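You operate a simulated robot arm through the tools that you are given. There is no shell and no other tool. Be economical: measure what you need, move in short steps, check, and stop when the job is done.

The job below is to be done with a simulated robot arm. You get a single attempt, and the scene is never put back.

## Task
Polish the smudge off the linden jar's lid in the jig, then stand the jar at the lit light box.
Fine: lock the cam lever first and free it after; stand the polish pad back; jar on the light pad, light rocker on; fingers out of the cam's bite. Set down upright: linden jar. Where these are worked on the way, their far stop is far enough and under half their travel is too little: cam lever. What is to be rubbed or washed off counts as gone when no trace of it is left.

It is judged by the outcome, as a careful person would: the job done as asked, and still so three seconds after it is handed in. It fails if anything else is knocked over, pushed out of place, dropped, spilled or broken. A push-on lid holds only when it is set on centred and level and pressed home; a screw cap is set on level and turned clockwise until tight.

## Robot
A 6-joint arm with a two-finger parallel gripper on a trunk, on a base that drives. Base frame: it is fixed to the floor where the robot stands at the start and does not move with it; the origin is under the middle of the robot, x ahead of it, y to its left, z up. Lengths are in mm, angles in rad, forces in N, time in s.
With the tool pointing down near the work surface it reaches from about 180 to 840 mm from the robot's upright axis, wherever it stands. Its first joint turns from -2.897 to 2.897 rad. Places, roughly: cam lever [400, -100, 900]; light pad [400, 1400, 800]; light rocker [500, 1400, 1000]; polish pad (10x6x10 cm) [600, -600, 800]. Payload 3.91 kg.
The TCP is the grasp point between the finger pads, 30 mm short of the fingertips. In the tool frame z runs along the fingers and y along their closing line. Largest opening 110 mm; finger width 20, thickness 10; the body of the gripper, 48 by 112 mm, starts 55 mm behind the TCP.
Orientation is that of the tool frame in the base frame, as a unit quaternion [w, x, y, z]. With the fingers straight down and closing along the base's y, the tool's x points along the base's -x, its y along +y and its z along -z.

## Interface
- The arm moves only by the tool arm_command. Its argument "plan" is text: rows parted by semicolons, each of 7 numbers parted by spaces: the shift along the base's x, y, z in mm, then the turn, a rotation vector about the base's x, y, z in rad, then the gripper command, from -1 (shut) to 1 (fully open), values between in proportion. In form: dx dy dz wx wy wz hand; .... A call has 1 to 10 rows; each row is the pose to reach, as a shift and turn from the pose commanded when the call began. A row lasts 0.2 s, in which the tool goes at most 50 mm and 0.15 rad; a call with a longer step from one row to the next is refused whole, and so is a gripper value outside its range. Where a pose cannot be reached the arm comes as near as it can. A force on the tool above 90 N (or 10 N above the force at the start of the call, whichever is more), or a blocked arm, ends the call early, and 0.2 s more pass. Each finger travels about 108 mm/s and halts on what it meets, pressing with about 24 N; the grip force reading is that of the motor and also rises with nothing between the fingers. The clock runs only during rows and for 0.2 s after the last one: add rows that repeat a pose to give the fingers time. It gives the time, the measured TCP pose, the force on the tool (base axes), the opening and the grip force at its end, in the units of the frame above (readings bear some noise), with the torque about the TCP (base axes, N m) and any sound that the robot's microphone picked up, and new pictures: "views" is both (left out), scene, wrist or none.
- Cameras (640 x 400 px; columns grow to the right, rows downward): "scene" is now at [-92.2, -23.8, 1461.4]; the picture's right is [-0.20, -0.98, 0.00], its down [-0.59, 0.12, -0.80] and it looks along [0.78, -0.16, -0.60] (base axes); focal length 275 px, centre (320, 200). "wrist" rides on the gripper at [77, 7, -114] in the tool frame; the picture's right is [-0.09, 1.00, 0.00], its down [-0.80, -0.07, -0.59] and it looks along [-0.59, -0.05, 0.80] (tool axes); focal length 270 px, centre (320, 200). There is no depth. A picture from a camera that has moved, and an enlarged one, comes with that camera's place and axes in the base frame and with its lens. The place of the scene camera against the robot may be out by one fixed shift of up to 12 mm in any direction.
- raise_lower(by): slides the trunk up (or, below 0, down) by that many mm; the arm and the scene camera ride with it, the base frame stays. It gives what a move gives, with no picture.
- roll_base(legs): drives the robot by 1 to 6 legs, each [ahead, left, turn to the left] in mm, mm and rad, along the robot's own axes; the way and the turn of a leg run together, so that a leg with both is an arc; at most 1500 mm and 3.142 rad a leg. The arm and the cameras ride along, it lands a little off, and it stops where it bumps. It gives what a move gives, and a new picture of the scene camera.
- head_to(pan, tilt): turns the head with the scene camera to pan (to the left, within 1.501 rad either way) and tilt (down, from -0.506 to 1.204), counted from straight ahead of the robot. It gives what a move gives, and a new picture of the scene camera.
- enlarge(camera, box): a new picture of the part [left, top, right, bottom] of that camera's present view, enlarged. The clock stands still meanwhile.
- hand_in(): hands the job in; it is judged then, once.

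Work in short steps. Places have to be worked out from the pictures, the camera data and where the tool is seen: move nearer, look again, correct. Check each grasp and each placing, and mend what went wrong. You have 120 turns and 260 pictures in all, those below and enlarged ones among them. Open the gripper and draw the arm clear of the work before you hand the job in, unless the task says otherwise; then end with one line.

The tools are called after "Call:" as name(argument=value, ...) on one line, values as JSON. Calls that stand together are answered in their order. arm_command: Moves the arm, as the interface text tells. Its arguments: {"type":"object","properties":{"plan":{"type":"string"},"views":{"type":"string","enum":["both","scene","wrist","none"]}},"required":["plan"]} The other tools are called the same way: raise_lower (by) slides the trunk up or down; roll_base (legs) drives the base; head_to (pan, tilt) turns the head that bears the scene camera; enlarge (camera, box) takes an enlarged picture of a part of a camera's view; hand_in () hands the job in.

At the start:

```text
time: 0.0
position: [394.5, -190.8, 1250.3]
ee_rot: [0.0, 0.0, 1.0, 0.0]
wrist_force: [0.2, -0.2, -0.1]
ft_torque: [0.02, -0.02, 0.0]
opening: 110.0
finger_force: 0.1
trunk travel left (down, up): [-400.0, 140.0]
robot x, y, heading: [0.3, 4.0, -0.001]
head pan, tilt: [-0.199, 0.649]
```

scene: 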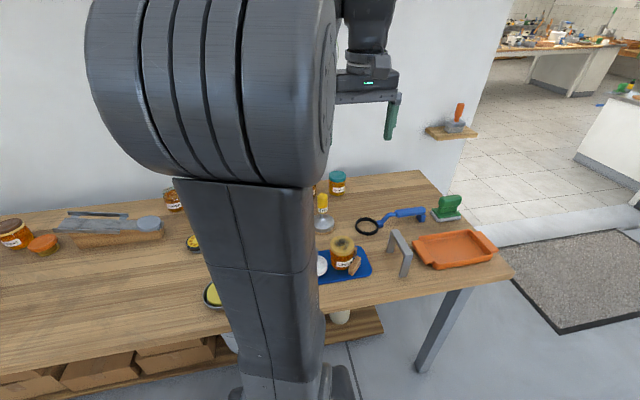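
wrist: 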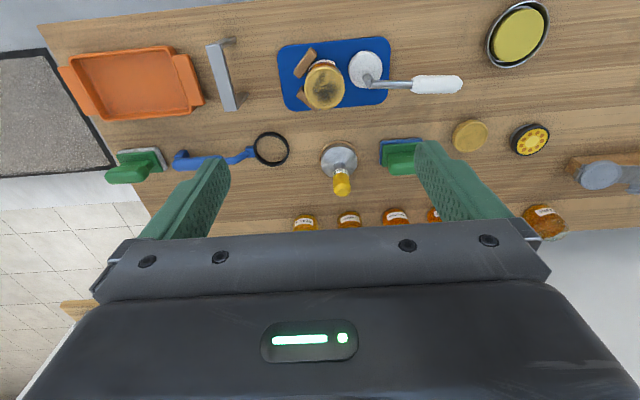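

The wrist view shows the jig (blue tray with a jar and a lever with a white handle) and two green pads. I'll enlarge the main parts to identify them.

Call:
enlarge(camera="wrist", box=[260, 20, 480, 160])

Call:
enlarge(camera="wrist", box=[60, 120, 460, 250])

Call:
enlarge(camera="scene", box=[300, 160, 520, 300])

```text
2.86 times, centred on (370, 90) of wrist
camera zoom: at [317.6, -183.9, 1364.2], right [0.09, 1.0, 0.0], down [0.8, -0.07, 0.59], along [0.59, -0.05, -0.8], focal length 772 px, centre (177, 514)
```

zoom: 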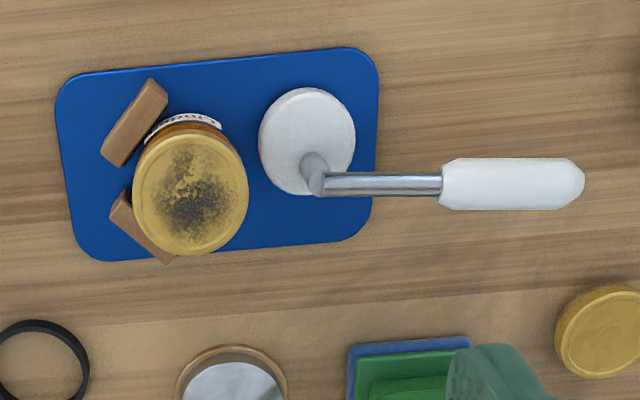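

```text
1.60 times, centred on (260, 185) of wrist
camera zoom: at [317.6, -183.9, 1364.2], right [0.09, 1.0, 0.0], down [0.8, -0.07, 0.59], along [0.59, -0.05, -0.8], focal length 432 px, centre (416, 224)
```

zoom: 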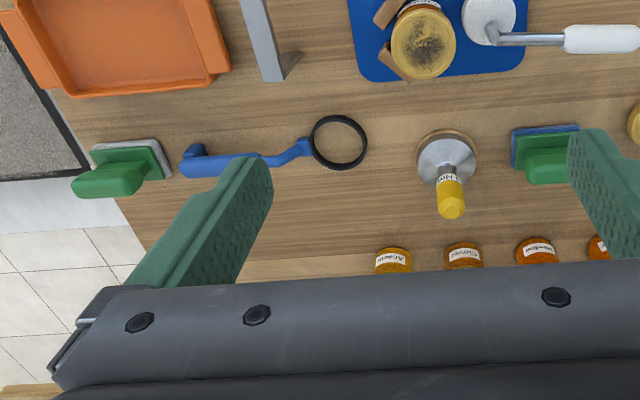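

```text
2.86 times, centred on (410, 230) of scene
camera zoom: at [-92.2, -23.8, 1461.4], right [-0.2, -0.98, 0.0], down [-0.59, 0.12, -0.8], along [0.78, -0.16, -0.6], focal length 786 px, centre (63, 114)
```

zoom: 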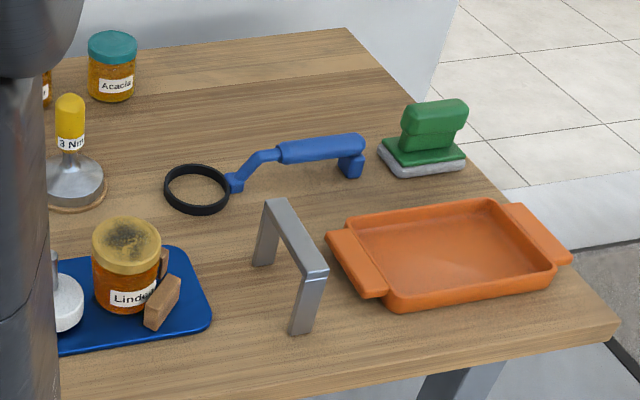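

The Linden jar sits in the jig against two stops, with an eccentric cam disc beside it and the lever pointing to +y. I'll look left for the light box before planning.

Call:
head_to(pan=1.1, tilt=0.5)

Call:
arm_command(plan="-10 40 -40 0 0 0 1; -20 80 -80 0 0 0 1; -30 110 -120 0 0 0 1; -40 130 -150 0 0 0 1", views="wrist")

```text
time: 1.5
position: [394.0, -191.8, 1250.3]
ee_rot: [0.0, 0.0, 1.0, -0.001]
wrist_force: [-0.3, 0.4, 0.2]
ft_torque: [-0.01, 0.0, 0.0]
opening: 109.8
finger_force: 0.1
trunk travel left (down, up): [-400.0, 140.0]
robot x, y, heading: [5.3, 0.6, -0.0]
head pan, tilt: [1.1, 0.499]
camera scene: at [-135.9, 74.3, 1474.8], right [0.89, -0.45, 0.0], down [-0.22, -0.43, -0.88], along [0.4, 0.78, -0.48], focal length 275 px, centre (320, 200)
```

scene: 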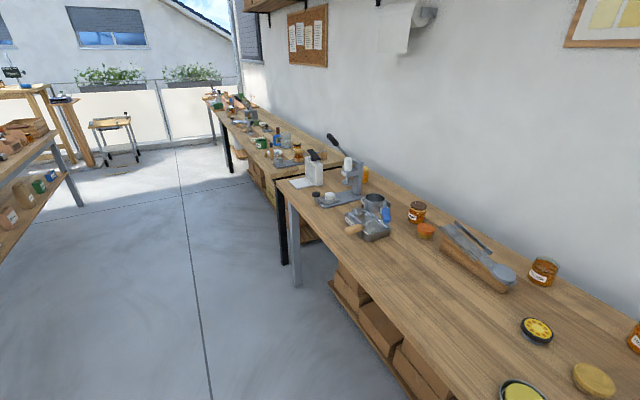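

```text
refused: row 1 steps farther than a row can; nothing moved
```

Light box (white, with a dark rocker) is at the far end of the bench. I'll zoom on it, and move the wrist camera closer to the jig with smaller steps.

Call:
enlarge(camera="scene", box=[260, 120, 460, 250])

Call:
arm_command(plan="-10 25 -30 0 0 0 1; -20 50 -60 0 0 0 1; -30 75 -90 0 0 0 1; -40 95 -120 0 0 0 1; -50 110 -150 0 0 0 1", views="wrist")

```text
3.08 times, centred on (360, 185) of scene
camera zoom: at [-135.9, 74.3, 1474.8], right [0.89, -0.45, 0.0], down [-0.22, -0.43, -0.88], along [0.4, 0.78, -0.48], focal length 847 px, centre (197, 246)
```

zoom: 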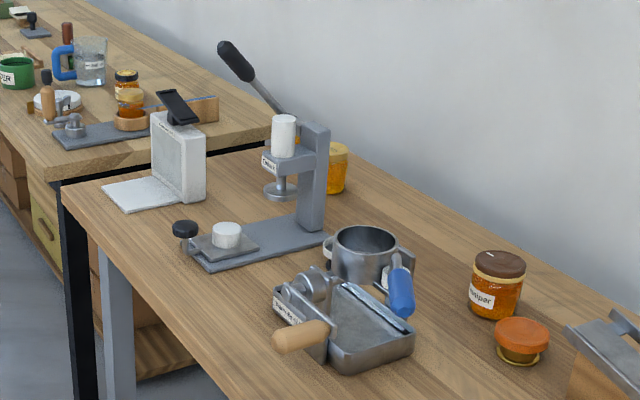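

```text
time: 2.7
position: [344.0, -80.7, 1099.6]
ee_rot: [0.0, 0.0, 1.0, 0.001]
wrist_force: [0.2, -0.1, 0.1]
ft_torque: [0.01, 0.0, 0.02]
opening: 110.1
finger_force: 0.1
trunk travel left (down, up): [-400.0, 140.0]
robot x, y, heading: [2.2, -0.4, -0.001]
head pan, tilt: [1.1, 0.499]
camera wrist: at [267.8, -74.0, 1213.3], right [0.09, 1.0, 0.0], down [0.8, -0.07, 0.6], along [0.59, -0.05, -0.8], focal length 270 px, centre (320, 200)
```

wrist: 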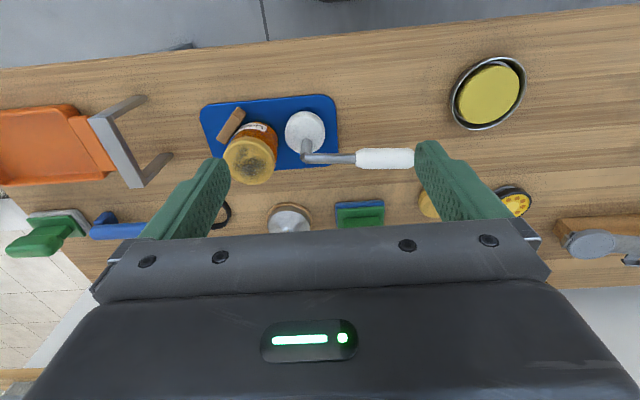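

Enlarge the jig from this nearer viewpoint to triangulate lever height.

Call:
enlarge(camera="wrist", box=[190, 80, 430, 230])

Call:
head_to(pan=-0.1, tilt=0.85)

```text
2.67 times, centred on (310, 155) of wrist
camera zoom: at [267.8, -74.0, 1213.3], right [0.09, 1.0, 0.0], down [0.8, -0.07, 0.6], along [0.59, -0.05, -0.8], focal length 721 px, centre (347, 320)
```

zoom: 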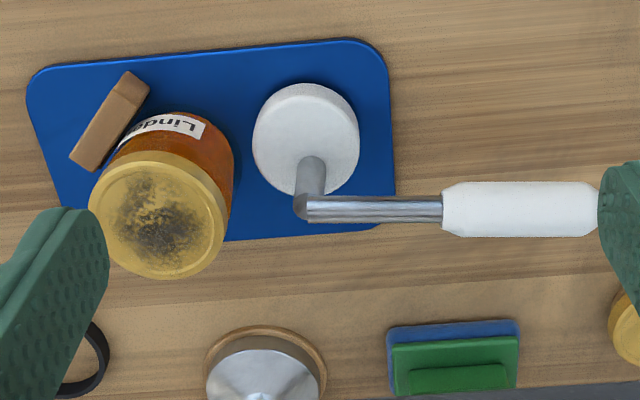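

```text
time: 4.1
position: [344.6, -81.3, 1099.3]
ee_rot: [0.0, 0.0, 1.0, 0.0]
wrist_force: [-0.2, 0.7, 0.1]
ft_torque: [-0.03, -0.02, -0.02]
opening: 110.1
finger_force: 0.0
trunk travel left (down, up): [-400.0, 140.0]
robot x, y, heading: [-0.9, 5.0, -0.006]
head pan, tilt: [-0.099, 0.85]
camera scene: at [-99.5, -14.4, 1444.9], right [-0.1, -1.0, 0.0], down [-0.75, 0.07, -0.66], along [0.66, -0.07, -0.75], focal length 275 px, centre (320, 200)
```

scene: 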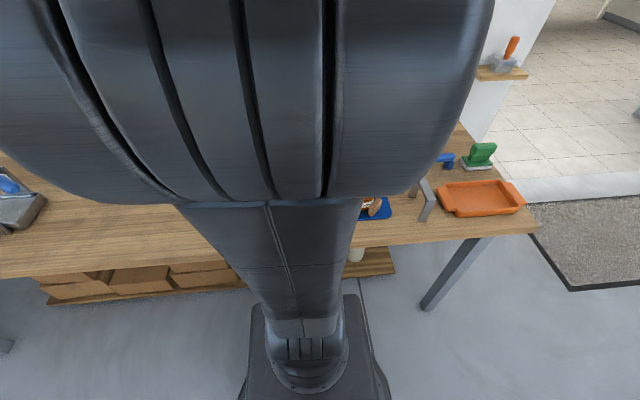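

Triangulating: lid centre ≈ (437,-185,888), cam pivot ≈ (432,-109), the handle at z≈900 running to (447,38), and the disc offset to -x. Locking should mean swinging the handle counterclockwise towards the robot. I'll go above the handle with the tool turned so the fingers straddle it.

Call:
arm_command(plan="10 9 -10 0 0 -0.15 1; 20 18 -20 0 0 -0.3 1; 30 27 -30 0 0 -0.45 1; 40 36 -40 0 0 -0.6 0.5; 50 45 -50 0 0 -0.75 0.1; 60 54 -60 0 0 -0.9 0.1; 70 63 -70 0 0 -1.05 0.1; 80 72 -80 0 0 -1.2 0.1; 90 81 -80 0 0 -1.35 0.1; 100 91 -80 0 0 -1.5 0.1", views="wrist")

```text
time: 6.3
position: [444.8, 10.7, 1020.1]
ee_rot: [0.0, 0.683, 0.731, 0.0]
wrist_force: [-0.3, -0.2, 0.2]
ft_torque: [0.01, 0.01, -0.03]
opening: 60.4
finger_force: 0.2
trunk travel left (down, up): [-400.0, 140.0]
robot x, y, heading: [-2.2, -2.2, -0.006]
head pan, tilt: [-0.099, 0.85]
camera wrist: at [446.5, 88.0, 1134.1], right [1.0, -0.02, 0.0], down [-0.02, -0.8, 0.59], along [-0.01, -0.59, -0.8], focal length 270 px, centre (320, 200)
```

wrist: 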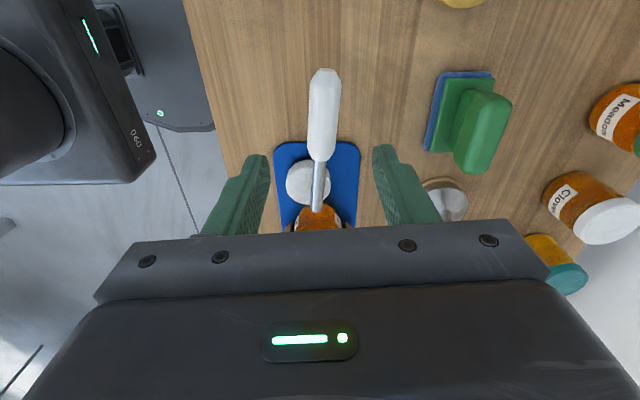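

The handle is centred between the fingers. Descend to straddle it.

Call:
arm_command(plan="1 0 -40 0 0 -0.05 0.1; 2 0 -80 0 0 -0.1 0.1; 2 0 -118 0 0 -0.15 0.1; 2 0 -118 0 0 -0.15 -0.1", views="wrist")

```text
time: 7.3
position: [446.4, 10.5, 902.0]
ee_rot: [-0.001, 0.735, 0.678, 0.0]
wrist_force: [1.3, -0.9, -0.5]
ft_torque: [-0.03, 0.0, 0.01]
opening: 49.6
finger_force: 0.0
trunk travel left (down, up): [-400.0, 140.0]
robot x, y, heading: [1.1, -2.4, -0.004]
head pan, tilt: [-0.099, 0.85]
camera wrist: at [459.6, 87.0, 1016.1], right [0.99, -0.17, 0.0], down [-0.13, -0.79, 0.59], along [-0.1, -0.59, -0.8], focal length 270 px, centre (320, 200)
```

wrist: 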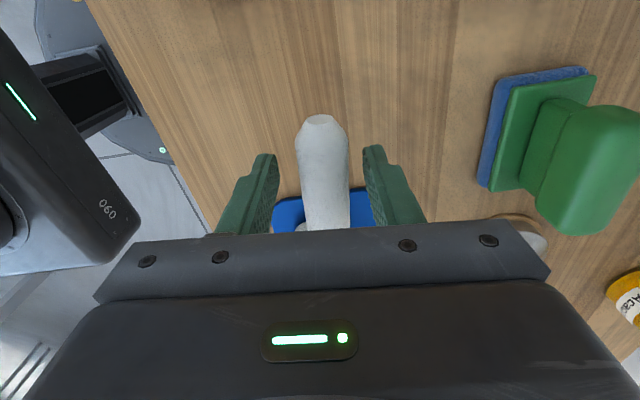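

Handle lies between the fingers. Swing the first half of the arc counterclockwise about the pivot.

Call:
arm_command(plan="-17.8 0.5 0 0 0 0.15 -0.1; -35.5 -1.5 0 0 0 0.3 -0.1; -52.7 -6.1 0 0 0 0.45 -0.1; -69.1 -13.3 0 0 0 0.6 -0.1; -84.2 -22.8 0 0 0 0.75 -0.1", views="wrist")

```text
time: 8.5
position: [359.8, -11.7, 902.2]
ee_rot: [0.0, 0.434, 0.901, 0.0]
wrist_force: [0.2, 0.6, -0.6]
ft_torque: [0.01, 0.01, 0.01]
opening: 49.6
finger_force: 0.1
trunk travel left (down, up): [-400.0, 140.0]
robot x, y, heading: [0.6, 1.2, -0.002]
head pan, tilt: [-0.099, 0.85]
camera wrist: at [319.2, 52.0, 1016.2], right [0.83, 0.55, 0.0], down [0.44, -0.67, 0.59], along [0.33, -0.5, -0.8], focal length 270 px, centre (320, 200)
```

wrist: 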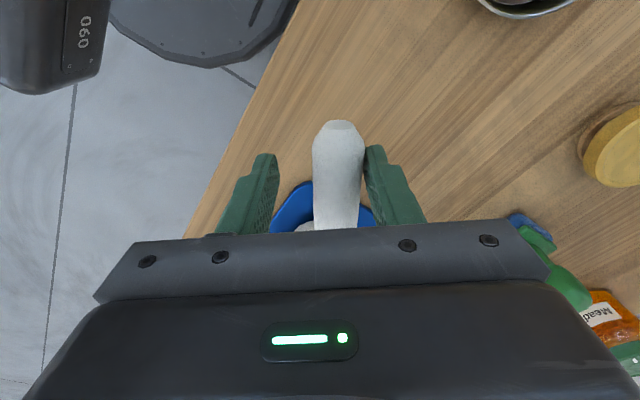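

It turns freely in this direction. Continue the arc.

Call:
arm_command(plan="-13.5 -11.9 0 0 0 0.15 -0.1; -25.1 -25.7 0 0 0 0.3 -0.1; -34.5 -41.2 0 0 0 0.45 -0.1; -41.5 -57.9 0 0 0 0.6 -0.1; -45.9 -75.5 0 0 0 0.75 -0.1", views="wrist")

```text
time: 9.7
position: [316.3, -86.9, 902.0]
ee_rot: [0.0, 0.074, 0.997, 0.0]
wrist_force: [2.7, 3.7, 0.8]
ft_torque: [0.0, -0.02, -0.06]
opening: 51.5
finger_force: 1.7
trunk travel left (down, up): [-400.0, 140.0]
robot x, y, heading: [0.3, -5.1, -0.007]
head pan, tilt: [-0.099, 0.85]
camera wrist: at [241.2, -69.2, 1016.0], right [0.23, 0.97, 0.0], down [0.78, -0.19, 0.59], along [0.58, -0.14, -0.8], focal length 270 px, centre (320, 200)
```

wrist: 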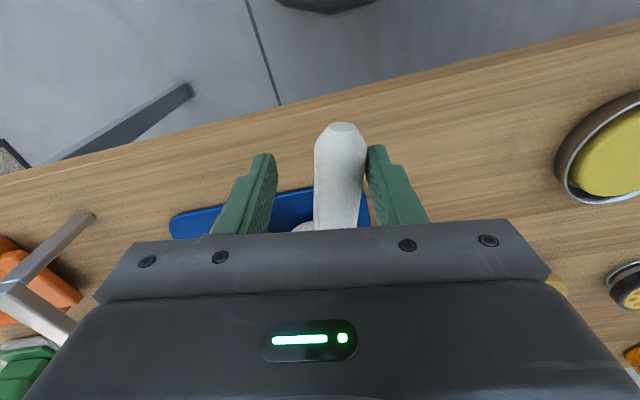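

A light resistance begins. Continue in smaller steps towards the stop.

Call:
arm_command(plan="-1.5 -9 0 0 0 0.075 -0.1; -2 -18.5 0 0 0 0.15 -0.1; -2 -27 0 0 0 0.22 -0.1; -1 -36 0 0 0 0.29 -0.1", views="wrist")

```text
time: 10.7
position: [313.4, -115.8, 901.8]
ee_rot: [-0.004, -0.069, 0.998, 0.001]
wrist_force: [20.2, 117.0, 0.3]
ft_torque: [3.51, 0.0, -2.24]
opening: 110.2
finger_force: 23.5
trunk travel left (down, up): [-400.0, 140.0]
robot x, y, heading: [-3.7, 3.9, -0.0]
head pan, tilt: [-0.099, 0.85]
camera wrist: at [236.8, -119.1, 1016.1], right [-0.05, 1.0, 0.0], down [0.81, 0.04, 0.59], along [0.59, 0.03, -0.81], focal length 270 px, centre (320, 200)
```

wrist: 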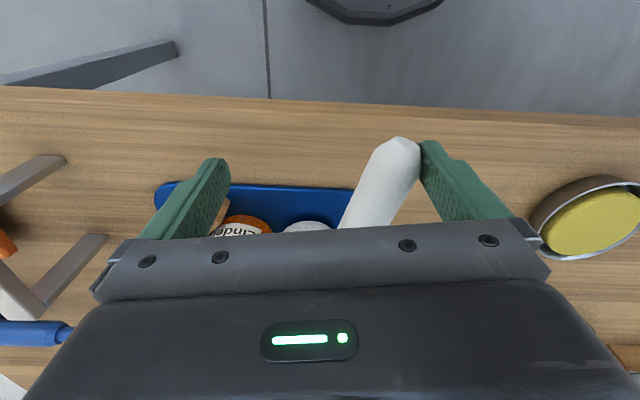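

The lever hit its far stop (force 117 N). Relieve the push, centre on the handle and rise clear, then inspect.

Call:
arm_command(plan="0 15 0 0 0 0 1; 0 25 0 0 0 -0.1 1; 0 25 45 0 0 -0.1 1; 0 25 90 0 0 -0.1 1; -20 0 130 0 0 -0.1 1; -50 -30 160 0 0 -0.1 1", views="wrist")

Call:
enlarge(camera="wrist", box=[140, 60, 460, 260])

```text
refused: row 5 steps farther than a row can; nothing moved
```

```text
2.00 times, centred on (300, 160) of wrist
camera zoom: at [236.8, -119.1, 1016.1], right [-0.05, 1.0, 0.0], down [0.81, 0.04, 0.59], along [0.59, 0.03, -0.81], focal length 541 px, centre (360, 280)
```

zoom: 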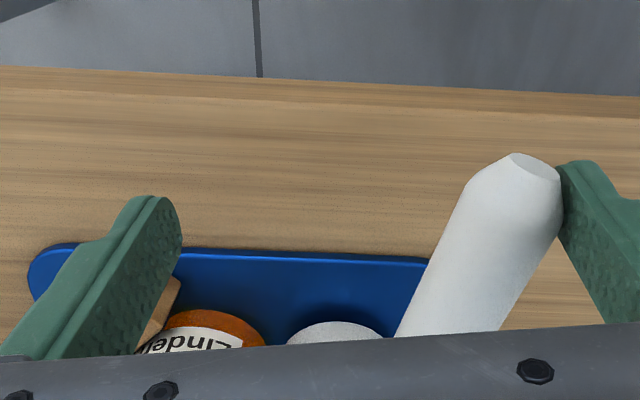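

Smaller steps for the same retreat.

Call:
arm_command(plan="0 15 0 0 0 0 1; 0 25 0 0 0 -0.1 1; 0 25 45 0 0 -0.1 1; 0 25 90 0 0 -0.1 1; -10 0 125 0 0 -0.1 1; -30 -20 160 0 0 -0.1 1; -50 -30 190 0 0 -0.1 1", views="wrist")

Call:
enlarge(camera="wrist", box=[140, 60, 460, 260])

```text
time: 12.3
position: [265.7, -154.5, 1093.2]
ee_rot: [0.0, -0.021, 1.0, -0.001]
wrist_force: [0.3, -1.0, -0.1]
ft_torque: [-0.02, -0.01, -0.01]
opening: 110.0
finger_force: 0.1
trunk travel left (down, up): [-400.0, 140.0]
robot x, y, heading: [2.2, 0.5, -0.002]
head pan, tilt: [-0.099, 0.85]
camera wrist: at [187.8, -149.5, 1207.0], right [0.05, 1.0, 0.0], down [0.8, -0.04, 0.59], along [0.59, -0.03, -0.8], focal length 270 px, centre (320, 200)
```

wrist: 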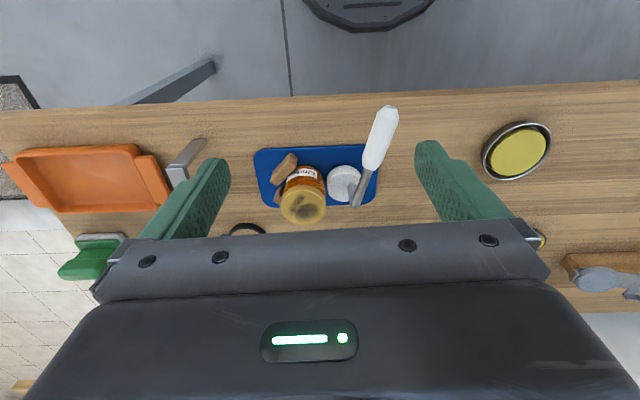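

```text
2.00 times, centred on (300, 160) of wrist
camera zoom: at [187.8, -149.5, 1207.0], right [0.05, 1.0, 0.0], down [0.8, -0.04, 0.59], along [0.59, -0.03, -0.8], focal length 541 px, centre (360, 280)
```

zoom: 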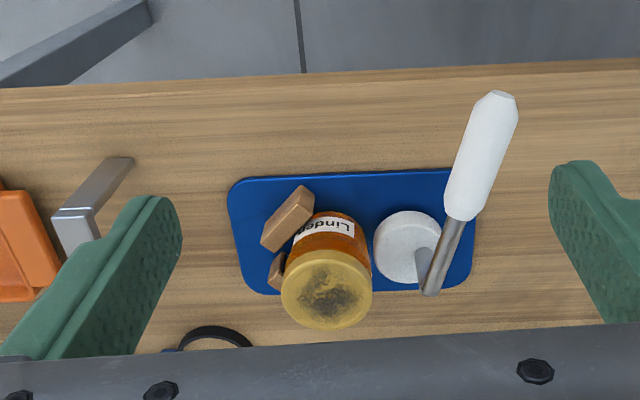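

Lever is stopped at ~170°, with the disc against the jar: locked. The polish pad (green over grey felt) is near (590,-610), so I'll drive right 350 mm to reach both pad and jar.

Call:
roll_base(legs=[[0, -350, 0]])

Call:
head_to(pan=-0.5, tilt=0.75)

```text
time: 14.5
position: [264.3, -500.4, 1093.2]
ee_rot: [-0.001, -0.019, 1.0, -0.001]
wrist_force: [0.5, 0.6, 0.2]
ft_torque: [0.01, 0.01, -0.04]
opening: 110.1
finger_force: 0.0
trunk travel left (down, up): [-400.0, 140.0]
robot x, y, heading: [2.4, -347.1, -0.006]
head pan, tilt: [-0.099, 0.85]
camera scene: at [-100.0, -361.2, 1444.8], right [-0.1, -0.99, 0.0], down [-0.75, 0.08, -0.66], along [0.66, -0.07, -0.75], focal length 275 px, centre (320, 200)
```

scene: 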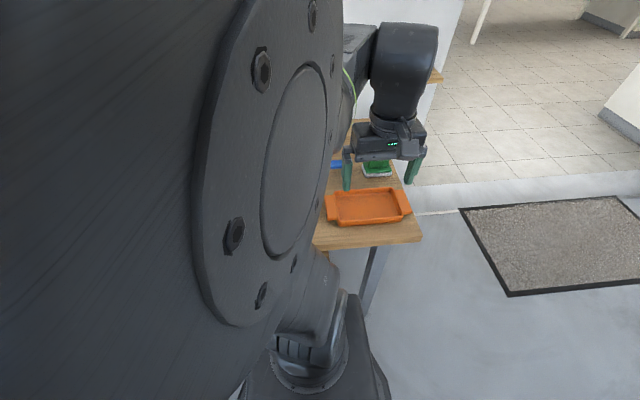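

```text
time: 15.4
position: [263.7, -501.0, 1092.2]
ee_rot: [0.0, -0.018, 1.0, 0.0]
wrist_force: [-0.6, -0.3, -0.2]
ft_torque: [0.0, 0.0, -0.02]
opening: 109.9
finger_force: 0.0
trunk travel left (down, up): [-400.0, 140.0]
robot x, y, heading: [1.8, -349.0, -0.006]
head pan, tilt: [-0.499, 0.75]
camera scene: at [-105.1, -392.7, 1452.8], right [-0.48, -0.88, 0.0], down [-0.6, 0.33, -0.73], along [0.64, -0.35, -0.68], focal length 275 px, centre (320, 200)
```

scene: 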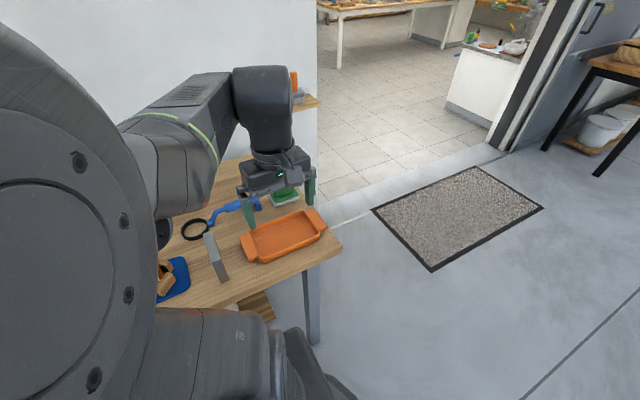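

Move over the pad at height to view it.

Call:
arm_command(plan="40 -15 0 0 0 0 1; 80 -30 0 0 0 0 1; 120 -45 0 0 0 0 1; 160 -60 0 0 0 0 1; 200 -75 -10 0 0 0 1; 240 -90 -20 0 0 0 1; 280 -105 -30 0 0 0 1; 310 -110 -40 0 0 0 1", views="both")

```text
time: 17.2
position: [575.5, -610.5, 1051.7]
ee_rot: [0.0, -0.019, 1.0, 0.0]
wrist_force: [0.8, 0.3, 0.6]
ft_torque: [0.01, -0.01, -0.03]
opening: 110.0
finger_force: 0.1
trunk travel left (down, up): [-400.0, 140.0]
robot x, y, heading: [-3.5, -348.0, -0.003]
head pan, tilt: [-0.499, 0.75]
camera scene: at [-104.4, -393.1, 1452.9], right [-0.48, -0.88, 0.0], down [-0.6, 0.33, -0.73], along [0.64, -0.35, -0.68], focal length 275 px, centre (320, 200)
camera wrist: at [498.7, -607.0, 1166.1], right [0.05, 1.0, 0.0], down [0.8, -0.04, 0.59], along [0.59, -0.03, -0.8], focal length 270 px, centre (320, 200)
```

scene: 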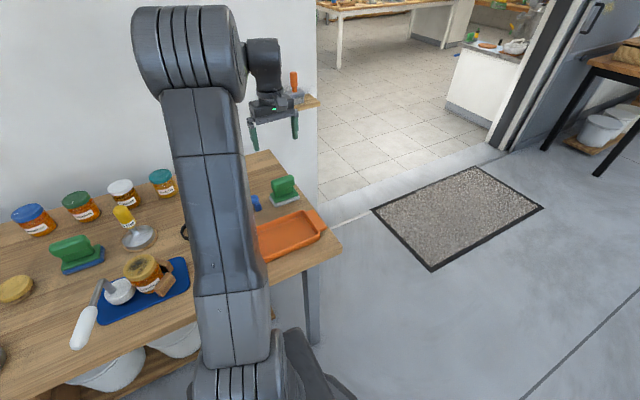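
wrist: 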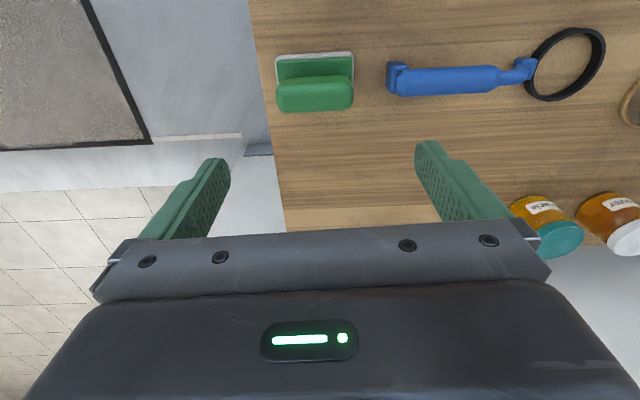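

Call:
enlarge(camera="wrist", box=[250, 30, 410, 130])

Call:
enlarge(camera="scene", box=[240, 160, 340, 222])

```text
4.00 times, centred on (330, 80) of wrist
camera zoom: at [498.7, -607.0, 1166.1], right [0.05, 1.0, 0.0], down [0.8, -0.04, 0.59], along [0.59, -0.03, -0.8], focal length 1081 px, centre (280, 680)
```

zoom: 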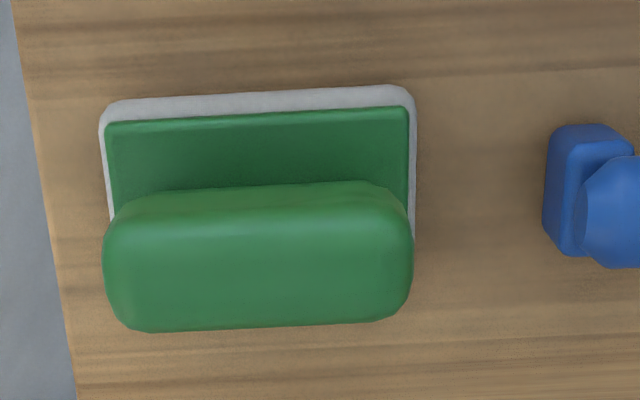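

```text
6.40 times, centred on (290, 191) of scene
camera zoom: at [-104.4, -393.1, 1452.9], right [-0.48, -0.88, 0.0], down [-0.6, 0.33, -0.73], along [0.64, -0.35, -0.68], focal length 1761 px, centre (512, 258)
```

zoom: 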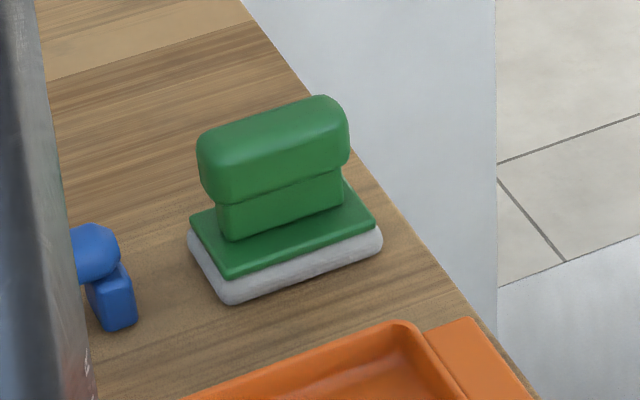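

The pad's ridge runs along y, centred ≈ (577,-616), top ≈ 895. I'll turn the tool -90° so the fingers close along x.

Call:
arm_command(plan="0 0 0 0 0 -0.15 1; 0 0 0 0 0 -0.3 1; 0 0 0 0 0 -0.45 1; 0 0 0 0 0 -0.6 1; 0 0 0 0 0 -0.75 1; 0 -1 0 0 0 -0.9 1; 0 -2 0 0 0 -1.05 1; 0 -3 0 0 0 -1.2 1; 0 -4 -20 0 0 -1.35 1; 0 -5 -40 0 0 -1.5 1", views="none")

Call:
arm_command(plan="0 0 0 0 0 -0.11 0.3; 0 0 0 0 0 -0.11 0.3", views="both")

```text
time: 19.4
position: [574.6, -617.0, 1012.2]
ee_rot: [0.001, 0.669, 0.743, 0.001]
wrist_force: [-0.4, 0.0, 0.2]
ft_torque: [0.04, -0.01, 0.05]
opening: 110.0
finger_force: 0.1
trunk travel left (down, up): [-400.0, 140.0]
robot x, y, heading: [-4.2, -343.7, -0.007]
head pan, tilt: [-0.499, 0.75]
```

```text
time: 20.0
position: [573.8, -615.5, 1012.6]
ee_rot: [0.001, 0.708, 0.706, 0.0]
wrist_force: [-0.5, -0.5, 0.4]
ft_torque: [0.02, 0.0, -0.02]
opening: 71.5
finger_force: 0.1
trunk travel left (down, up): [-400.0, 140.0]
robot x, y, heading: [-1.8, -348.3, -0.002]
head pan, tilt: [-0.499, 0.75]
camera scene: at [-105.0, -392.9, 1452.9], right [-0.48, -0.88, 0.0], down [-0.6, 0.33, -0.73], along [0.64, -0.35, -0.68], focal length 275 px, centre (320, 200)
camera wrist: at [581.7, -539.0, 1126.4], right [1.0, -0.09, 0.0], down [-0.07, -0.8, 0.59], along [-0.05, -0.59, -0.8], focal length 270 px, centre (320, 200)
```

scene: 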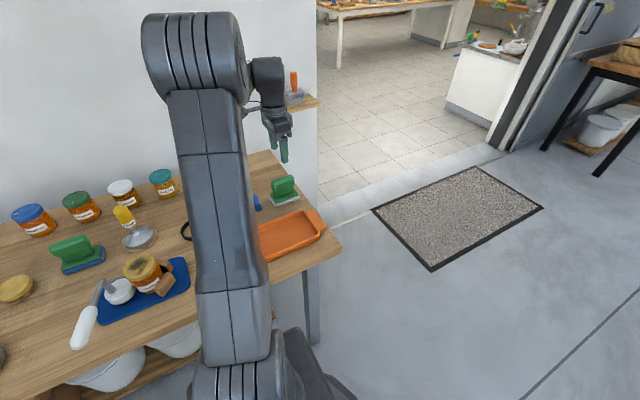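
wrist: 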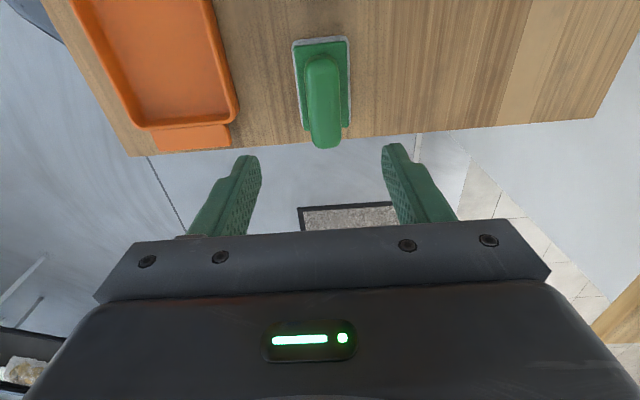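

Pad centre ≈ (578,-611). Descend over the grip ridge and close.

Call:
arm_command(plan="2 2 -40 0 0 0 0.3; 4 4 -80 0 0 0 0.3; 4 4 -110 0 0 0 0.3; 4 4 -132 0 0 0 0.3", views="wrist")

```text
time: 21.0
position: [579.6, -611.2, 880.4]
ee_rot: [0.0, 0.708, 0.706, 0.0]
wrist_force: [-0.2, 0.0, 0.5]
ft_torque: [0.03, 0.02, -0.01]
opening: 71.6
finger_force: 0.0
trunk travel left (down, up): [-400.0, 140.0]
robot x, y, heading: [4.3, -344.2, -0.001]
head pan, tilt: [-0.499, 0.75]
camera wrist: at [586.7, -534.7, 994.7], right [1.0, -0.09, 0.0], down [-0.07, -0.8, 0.59], along [-0.05, -0.59, -0.8], focal length 270 px, centre (320, 200)
```

wrist: 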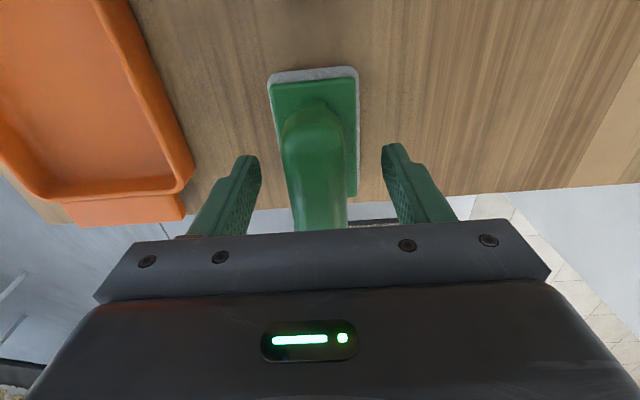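

Well centred; close the gripper and check the grip.

Call:
arm_command(plan="-1 0 0 0 0 0 -0.3; -1 0 0 0 0 0 -1; -1 0 0 0 0 0 -1; -1 0 0 0 0 0 -1", views="none")

Call:
arm_command(plan="0 0 20 0 0 0 -1; 0 0 50 0 0 0 -1; 0 0 90 0 0 0 -1; 0 0 130 0 0 0 -1", views="both")

```text
time: 22.0
position: [577.3, -612.0, 880.6]
ee_rot: [0.001, 0.708, 0.707, 0.0]
wrist_force: [0.6, 0.0, -0.4]
ft_torque: [0.02, 0.0, -0.02]
opening: 29.5
finger_force: 24.1
trunk travel left (down, up): [-400.0, 140.0]
robot x, y, heading: [-1.4, -346.6, -0.006]
head pan, tilt: [-0.499, 0.75]
```

```text
time: 23.0
position: [577.3, -611.7, 1012.0]
ee_rot: [0.0, 0.708, 0.706, 0.0]
wrist_force: [0.6, -0.3, -1.2]
ft_torque: [0.01, -0.02, 0.03]
opening: 29.5
finger_force: 23.5
trunk travel left (down, up): [-400.0, 140.0]
robot x, y, heading: [1.9, -346.9, -0.0]
head pan, tilt: [-0.499, 0.75]
camera scene: at [-105.3, -392.8, 1452.8], right [-0.48, -0.88, 0.0], down [-0.6, 0.33, -0.73], along [0.64, -0.35, -0.68], focal length 275 px, centre (320, 200)
camera wrist: at [584.6, -534.8, 1125.4], right [1.0, -0.09, 0.0], down [-0.07, -0.8, 0.59], along [-0.05, -0.59, -0.8], focal length 270 px, centre (320, 200)
```

scene: 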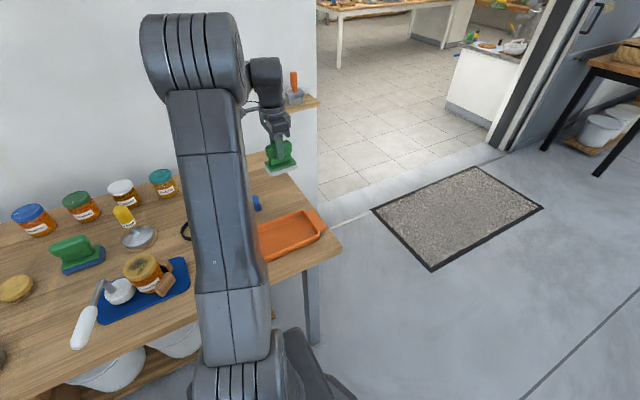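
wrist: 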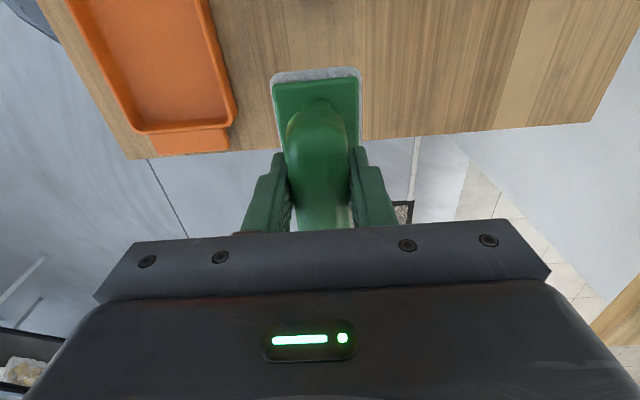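

Pad held (pad bottom is 80.5 mm below TCP). Carry it at height to above the jar's lid.

Call:
arm_command(plan="-14 42 15 0 0 0 -1; -28 84 30 0 0 0 -1; -42 126 45 0 0 0 -1; -56 168 45 0 0 0 -1; -70 210 45 0 0 0 -1; -84 252 45 0 0 0 -1; -98 294 45 0 0 0 -1; -112 336 45 0 0 0 -1; -126 378 45 0 0 0 -1; -140 422 45 0 0 0 -1", views="both")

```text
time: 25.2
position: [438.7, -189.7, 1054.4]
ee_rot: [0.0, 0.707, 0.707, -0.001]
wrist_force: [0.4, -0.2, -0.5]
ft_torque: [-0.01, -0.02, -0.01]
opening: 29.5
finger_force: 24.7
trunk travel left (down, up): [-400.0, 140.0]
robot x, y, heading: [0.3, -348.6, -0.008]
head pan, tilt: [-0.499, 0.75]
camera scene: at [-105.1, -392.4, 1452.9], right [-0.48, -0.88, 0.0], down [-0.6, 0.33, -0.73], along [0.64, -0.35, -0.68], focal length 275 px, centre (320, 200)
camera wrist: at [444.6, -112.2, 1168.5], right [1.0, -0.09, 0.0], down [-0.07, -0.8, 0.59], along [-0.05, -0.59, -0.8], focal length 270 px, centre (320, 200)
```

scene: 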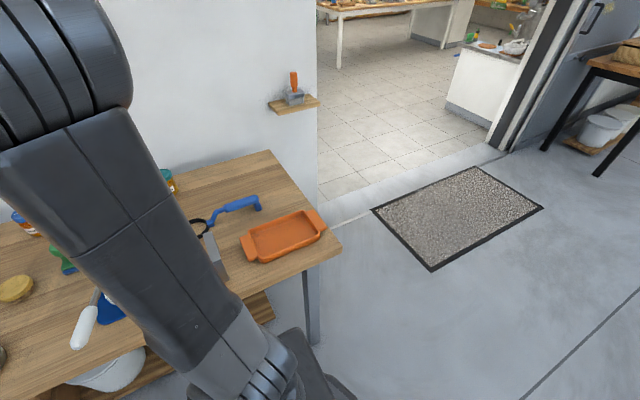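
wrist: 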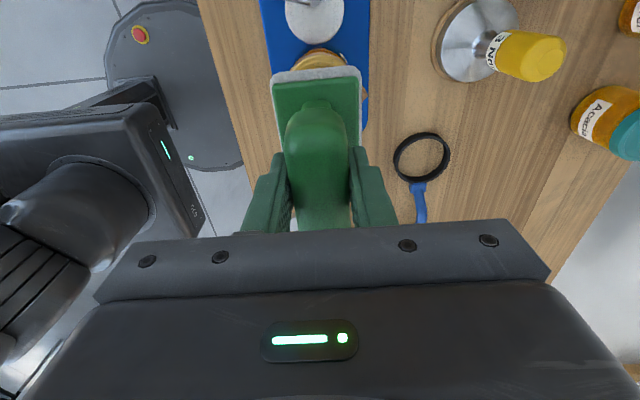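

Lid's near edge is at y≈-148, consistent with centre -184. Descend to just above it, then touch down slowly.

Call:
arm_command(plan="-1 3 -35 0 0 0 -1; -1 3 -65 0 0 0 -1; -1 3 -78 0 0 0 -1", views="none")

Call:
arm_command(plan="0 0 -2 0 0 0 -1; 0 0 -4 0 0 0 -1", views="wrist")

```text
time: 26.0
position: [437.3, -186.6, 976.8]
ee_rot: [0.0, 0.708, 0.706, 0.0]
wrist_force: [-1.0, -1.2, -1.2]
ft_torque: [0.01, 0.05, 0.01]
opening: 29.6
finger_force: 23.8
trunk travel left (down, up): [-400.0, 140.0]
robot x, y, heading: [-1.6, -346.0, -0.0]
head pan, tilt: [-0.499, 0.75]
```

```text
time: 26.6
position: [437.0, -186.6, 972.2]
ee_rot: [-0.001, 0.708, 0.707, 0.001]
wrist_force: [0.5, 0.3, -0.6]
ft_torque: [-0.03, 0.03, -0.01]
opening: 29.4
finger_force: 24.0
trunk travel left (down, up): [-400.0, 140.0]
robot x, y, heading: [2.3, -345.0, -0.007]
head pan, tilt: [-0.499, 0.75]
camera wrist: at [444.0, -109.6, 1087.0], right [1.0, -0.09, 0.0], down [-0.07, -0.8, 0.59], along [-0.05, -0.59, -0.8], focal length 270 px, centre (320, 200)
```

wrist: 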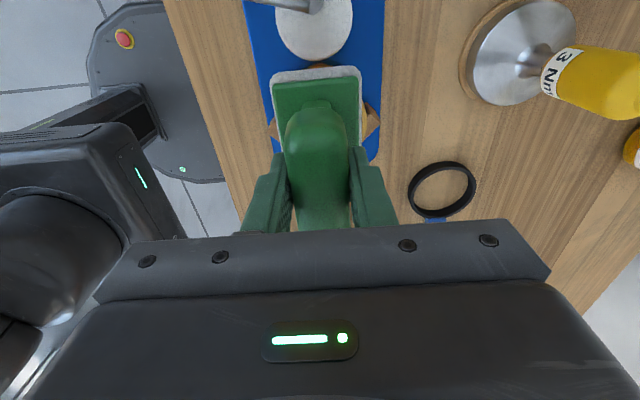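

Not touching yet; keep lowering in small steps.

Call:
arm_command(plan="0 0 -2 0 0 0 -1; 0 0 -3 0 0 0 -1", views="none")

Call:
arm_command(plan="0 0 -1 0 0 0 -1; 0 0 -2 0 0 0 -1", views="none")

Call:
arm_command(plan="0 0 -1 0 0 0 -1; 0 0 -2 0 0 0 -1", views="none")

```text
time: 27.2
position: [436.6, -187.1, 972.1]
ee_rot: [0.0, 0.708, 0.706, 0.001]
wrist_force: [-0.5, 0.9, 1.8]
ft_torque: [0.0, 0.0, 0.01]
opening: 29.4
finger_force: 24.0
trunk travel left (down, up): [-400.0, 140.0]
robot x, y, heading: [-0.0, -345.1, -0.006]
head pan, tilt: [-0.499, 0.75]
```

```text
time: 27.8
position: [436.6, -186.6, 969.9]
ee_rot: [0.0, 0.708, 0.707, 0.002]
wrist_force: [0.7, -0.8, 22.8]
ft_torque: [-0.15, 0.12, -0.02]
opening: 29.5
finger_force: 24.1
trunk travel left (down, up): [-400.0, 140.0]
robot x, y, heading: [1.0, -347.6, -0.006]
head pan, tilt: [-0.499, 0.75]
```

```text
time: 28.4
position: [435.8, -186.3, 967.0]
ee_rot: [0.001, 0.708, 0.707, 0.001]
wrist_force: [1.1, 0.5, 26.5]
ft_torque: [0.03, -0.06, -0.02]
opening: 29.9
finger_force: 23.6
trunk travel left (down, up): [-400.0, 140.0]
robot x, y, heading: [0.3, -348.4, -0.007]
head pan, tilt: [-0.499, 0.75]
```

Contact with ~26 N; ease by 1 mm and rub in strokes, mostly along x with slight y shifts.

Call:
arm_command(plan="18 0 1 0 0 0 -1; -18 0 1 0 0 0 -1; 18 -8 1 0 0 0 -1; -18 -8 1 0 0 0 -1; 18 6 1 0 0 0 -1; -18 6 1 0 0 0 -1; 18 0 1 0 0 0 -1; -18 0 1 0 0 0 -1; 0 -10 1 0 0 0 -1; 0 0 1 0 0 0 -1", views="none")

Call:
arm_command(plan="18 0 0 0 0 0 -1; -18 0 0 0 0 0 -1; 18 -8 0 0 0 0 -1; -18 -8 0 0 0 0 -1; 18 6 0 0 0 0 -1; -18 6 0 0 0 0 -1; 18 0 0 0 0 0 -1; -18 0 0 0 0 0 -1; 0 -10 0 0 0 0 -1; 0 0 0 0 0 0 -1", views="wrist")

```text
time: 30.6
position: [436.9, -187.1, 966.9]
ee_rot: [0.0, 0.708, 0.707, -0.001]
wrist_force: [-0.5, -1.1, -0.6]
ft_torque: [0.02, 0.02, -0.01]
opening: 29.4
finger_force: 24.0
trunk travel left (down, up): [-400.0, 140.0]
robot x, y, heading: [1.6, -343.0, -0.004]
head pan, tilt: [-0.499, 0.75]
```

```text
time: 32.8
position: [437.7, -186.4, 967.5]
ee_rot: [0.0, 0.707, 0.707, 0.0]
wrist_force: [0.2, -0.4, -0.9]
ft_torque: [-0.01, 0.01, -0.01]
opening: 29.0
finger_force: 24.0
trunk travel left (down, up): [-400.0, 140.0]
robot x, y, heading: [-0.1, -345.5, -0.001]
head pan, tilt: [-0.499, 0.75]
camera wrist: at [444.5, -109.3, 1081.5], right [1.0, -0.09, 0.0], down [-0.07, -0.8, 0.59], along [-0.05, -0.59, -0.8], focal length 270 px, centre (320, 200)
```

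wrist: 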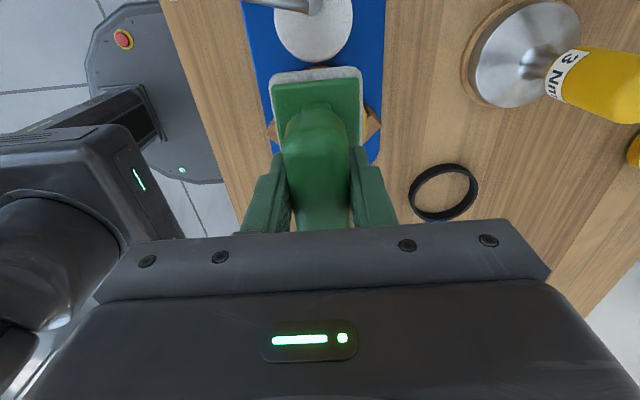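

No contact force now (the pad slid a bit up in the fingers). Lower by small steps to re-establish a gentle press.

Call:
arm_command(plan="0 0 -1 0 0 0 -1; 0 0 -1.5 0 0 0 -1", views="none")

Call:
arm_command(plan="18 0 0 0 0 0 -1; -18 0 0 0 0 0 -1; 0 0 0 0 0 0 -1", views="none")

```text
time: 33.4
position: [437.2, -186.8, 965.8]
ee_rot: [0.0, 0.708, 0.706, -0.001]
wrist_force: [-0.4, 0.2, 3.3]
ft_torque: [0.05, 0.03, 0.0]
opening: 29.3
finger_force: 24.0
trunk travel left (down, up): [-400.0, 140.0]
robot x, y, heading: [2.8, -348.6, -0.008]
head pan, tilt: [-0.499, 0.75]
```

```text
time: 34.2
position: [436.0, -186.6, 966.3]
ee_rot: [0.001, 0.708, 0.706, 0.0]
wrist_force: [0.2, 0.7, 1.1]
ft_torque: [0.04, -0.1, 0.0]
opening: 29.4
finger_force: 24.3
trunk travel left (down, up): [-400.0, 140.0]
robot x, y, heading: [-0.2, -347.3, 0.0]
head pan, tilt: [-0.499, 0.75]
```

Just touching. Lower 1 mm and rub with repeated strokes.

Call:
arm_command(plan="0 0 -1 0 0 0 -1; 20 0 -1 0 0 0 -1; -20 0 -1 0 0 0 -1; 20 -8 -1 0 0 0 -1; -20 -8 -1 0 0 0 -1; 20 6 -1 0 0 0 -1; -20 6 -1 0 0 0 -1; 20 0 -1 0 0 0 -1; -20 0 -1 0 0 0 -1; 0 0 -1 0 0 0 -1", views="none")

Call:
arm_command(plan="20 0 -0.5 0 0 0 -1; -20 0 -0.5 0 0 0 -1; 20 -8 -0.5 0 0 0 -1; -20 -8 -0.5 0 0 0 -1; 20 6 -0.5 0 0 0 -1; -20 6 -0.5 0 0 0 -1; 20 0 -0.5 0 0 0 -1; -20 0 -0.5 0 0 0 -1; 0 -8 -0.5 0 0 0 -1; 0 0 -0.5 0 0 0 -1", views="none")

Call:
arm_command(plan="0 0 25 0 0 0 -1; 0 -10 65 0 0 0 -1; 0 -50 75 0 0 0 -1; 0 -95 80 0 0 0 -1", views="wrist")

```text
time: 36.4
position: [435.4, -186.4, 964.3]
ee_rot: [0.0, 0.708, 0.706, 0.0]
wrist_force: [-1.0, 0.8, 6.3]
ft_torque: [0.09, -0.01, -0.04]
opening: 29.8
finger_force: 24.2
trunk travel left (down, up): [-400.0, 140.0]
robot x, y, heading: [-1.1, -349.4, -0.001]
head pan, tilt: [-0.499, 0.75]
```

```text
time: 38.6
position: [438.5, -187.2, 963.9]
ee_rot: [-0.001, 0.708, 0.706, 0.0]
wrist_force: [0.5, -0.9, -1.3]
ft_torque: [-0.01, 0.0, 0.0]
opening: 29.3
finger_force: 24.2
trunk travel left (down, up): [-400.0, 140.0]
robot x, y, heading: [0.2, -347.8, -0.003]
head pan, tilt: [-0.499, 0.75]
```

```text
time: 39.6
position: [437.6, -282.7, 1046.2]
ee_rot: [0.0, 0.707, 0.707, 0.0]
wrist_force: [-0.3, -0.6, -0.8]
ft_torque: [-0.03, 0.02, 0.06]
opening: 29.3
finger_force: 23.5
trunk travel left (down, up): [-400.0, 140.0]
robot x, y, heading: [2.7, -344.1, -0.004]
head pan, tilt: [-0.499, 0.75]
camera wrist: at [444.1, -206.0, 1160.0], right [1.0, -0.09, 0.0], down [-0.07, -0.8, 0.59], along [-0.05, -0.59, -0.8], focal length 270 px, centre (320, 200)
```

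wrist: 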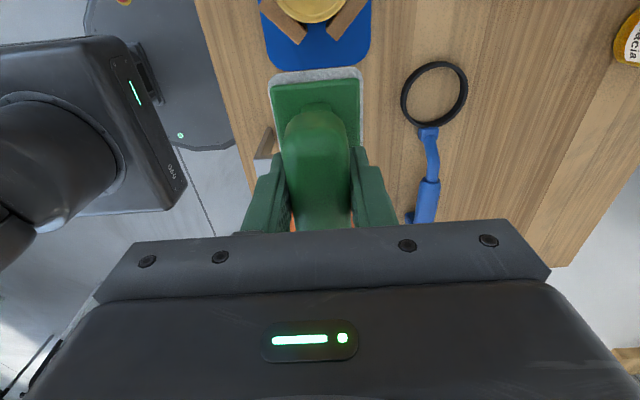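

Shift sideways so the lid comes fully into view.

Call:
arm_command(plan="40 20 10 0 0 0 -1; 80 40 20 0 0 0 -1; 110 70 20 0 0 0 -1", views="wrist")

Call:
enlarge(camera="wrist", box=[130, 0, 290, 100])

Call:
head_to(pan=0.35, tilt=0.85)

```text
time: 40.4
position: [548.9, -212.7, 1065.4]
ee_rot: [0.0, 0.708, 0.707, -0.001]
wrist_force: [-0.2, -0.6, -0.4]
ft_torque: [-0.01, 0.01, 0.02]
opening: 29.3
finger_force: 24.4
trunk travel left (down, up): [-400.0, 140.0]
robot x, y, heading: [1.8, -344.4, -0.003]
head pan, tilt: [-0.499, 0.75]
camera wrist: at [555.1, -135.0, 1178.9], right [1.0, -0.09, 0.0], down [-0.07, -0.8, 0.59], along [-0.05, -0.59, -0.8], focal length 270 px, centre (320, 200)
```

wrist: 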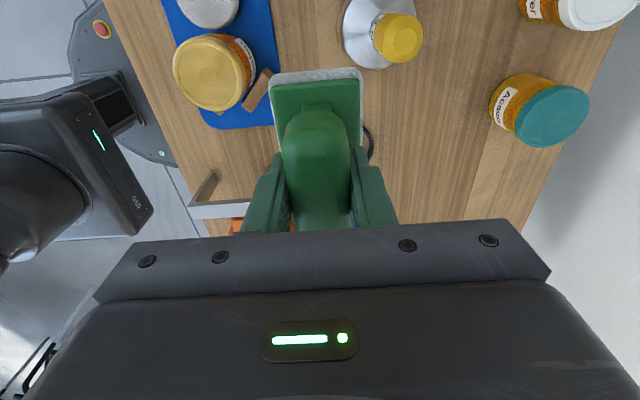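

```text
4.00 times, centred on (210, 50) of wrist
camera zoom: at [555.1, -135.0, 1178.9], right [1.0, -0.09, 0.0], down [-0.07, -0.8, 0.59], along [-0.05, -0.59, -0.8], focal length 1081 px, centre (760, 800)
```

zoom: 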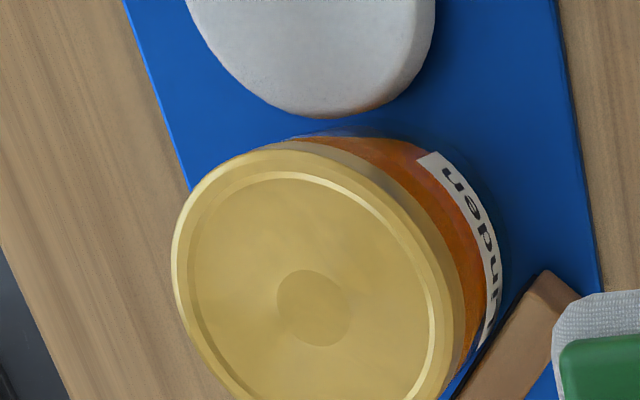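

```text
time: 41.6
position: [546.8, -212.7, 1064.7]
ee_rot: [0.0, 0.707, 0.707, -0.001]
wrist_force: [0.0, 0.7, -1.4]
ft_torque: [0.01, 0.01, -0.03]
opening: 29.8
finger_force: 23.6
trunk travel left (down, up): [-400.0, 140.0]
robot x, y, heading: [-0.0, -344.8, -0.004]
head pan, tilt: [0.351, 0.85]
camera scene: at [-104.1, -326.2, 1444.8], right [0.34, -0.94, 0.0], down [-0.71, -0.26, -0.66], along [0.62, 0.22, -0.75], focal length 275 px, centre (320, 200)
```

scene: 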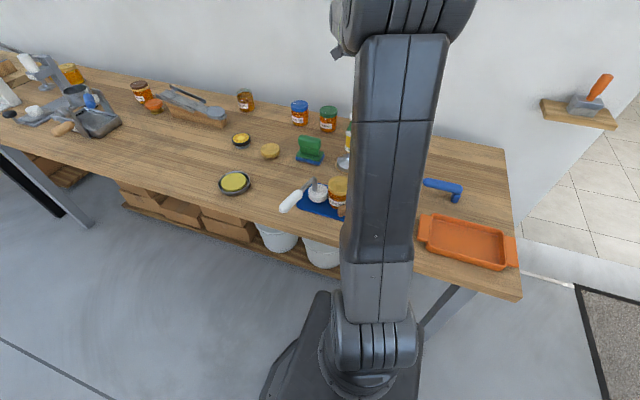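

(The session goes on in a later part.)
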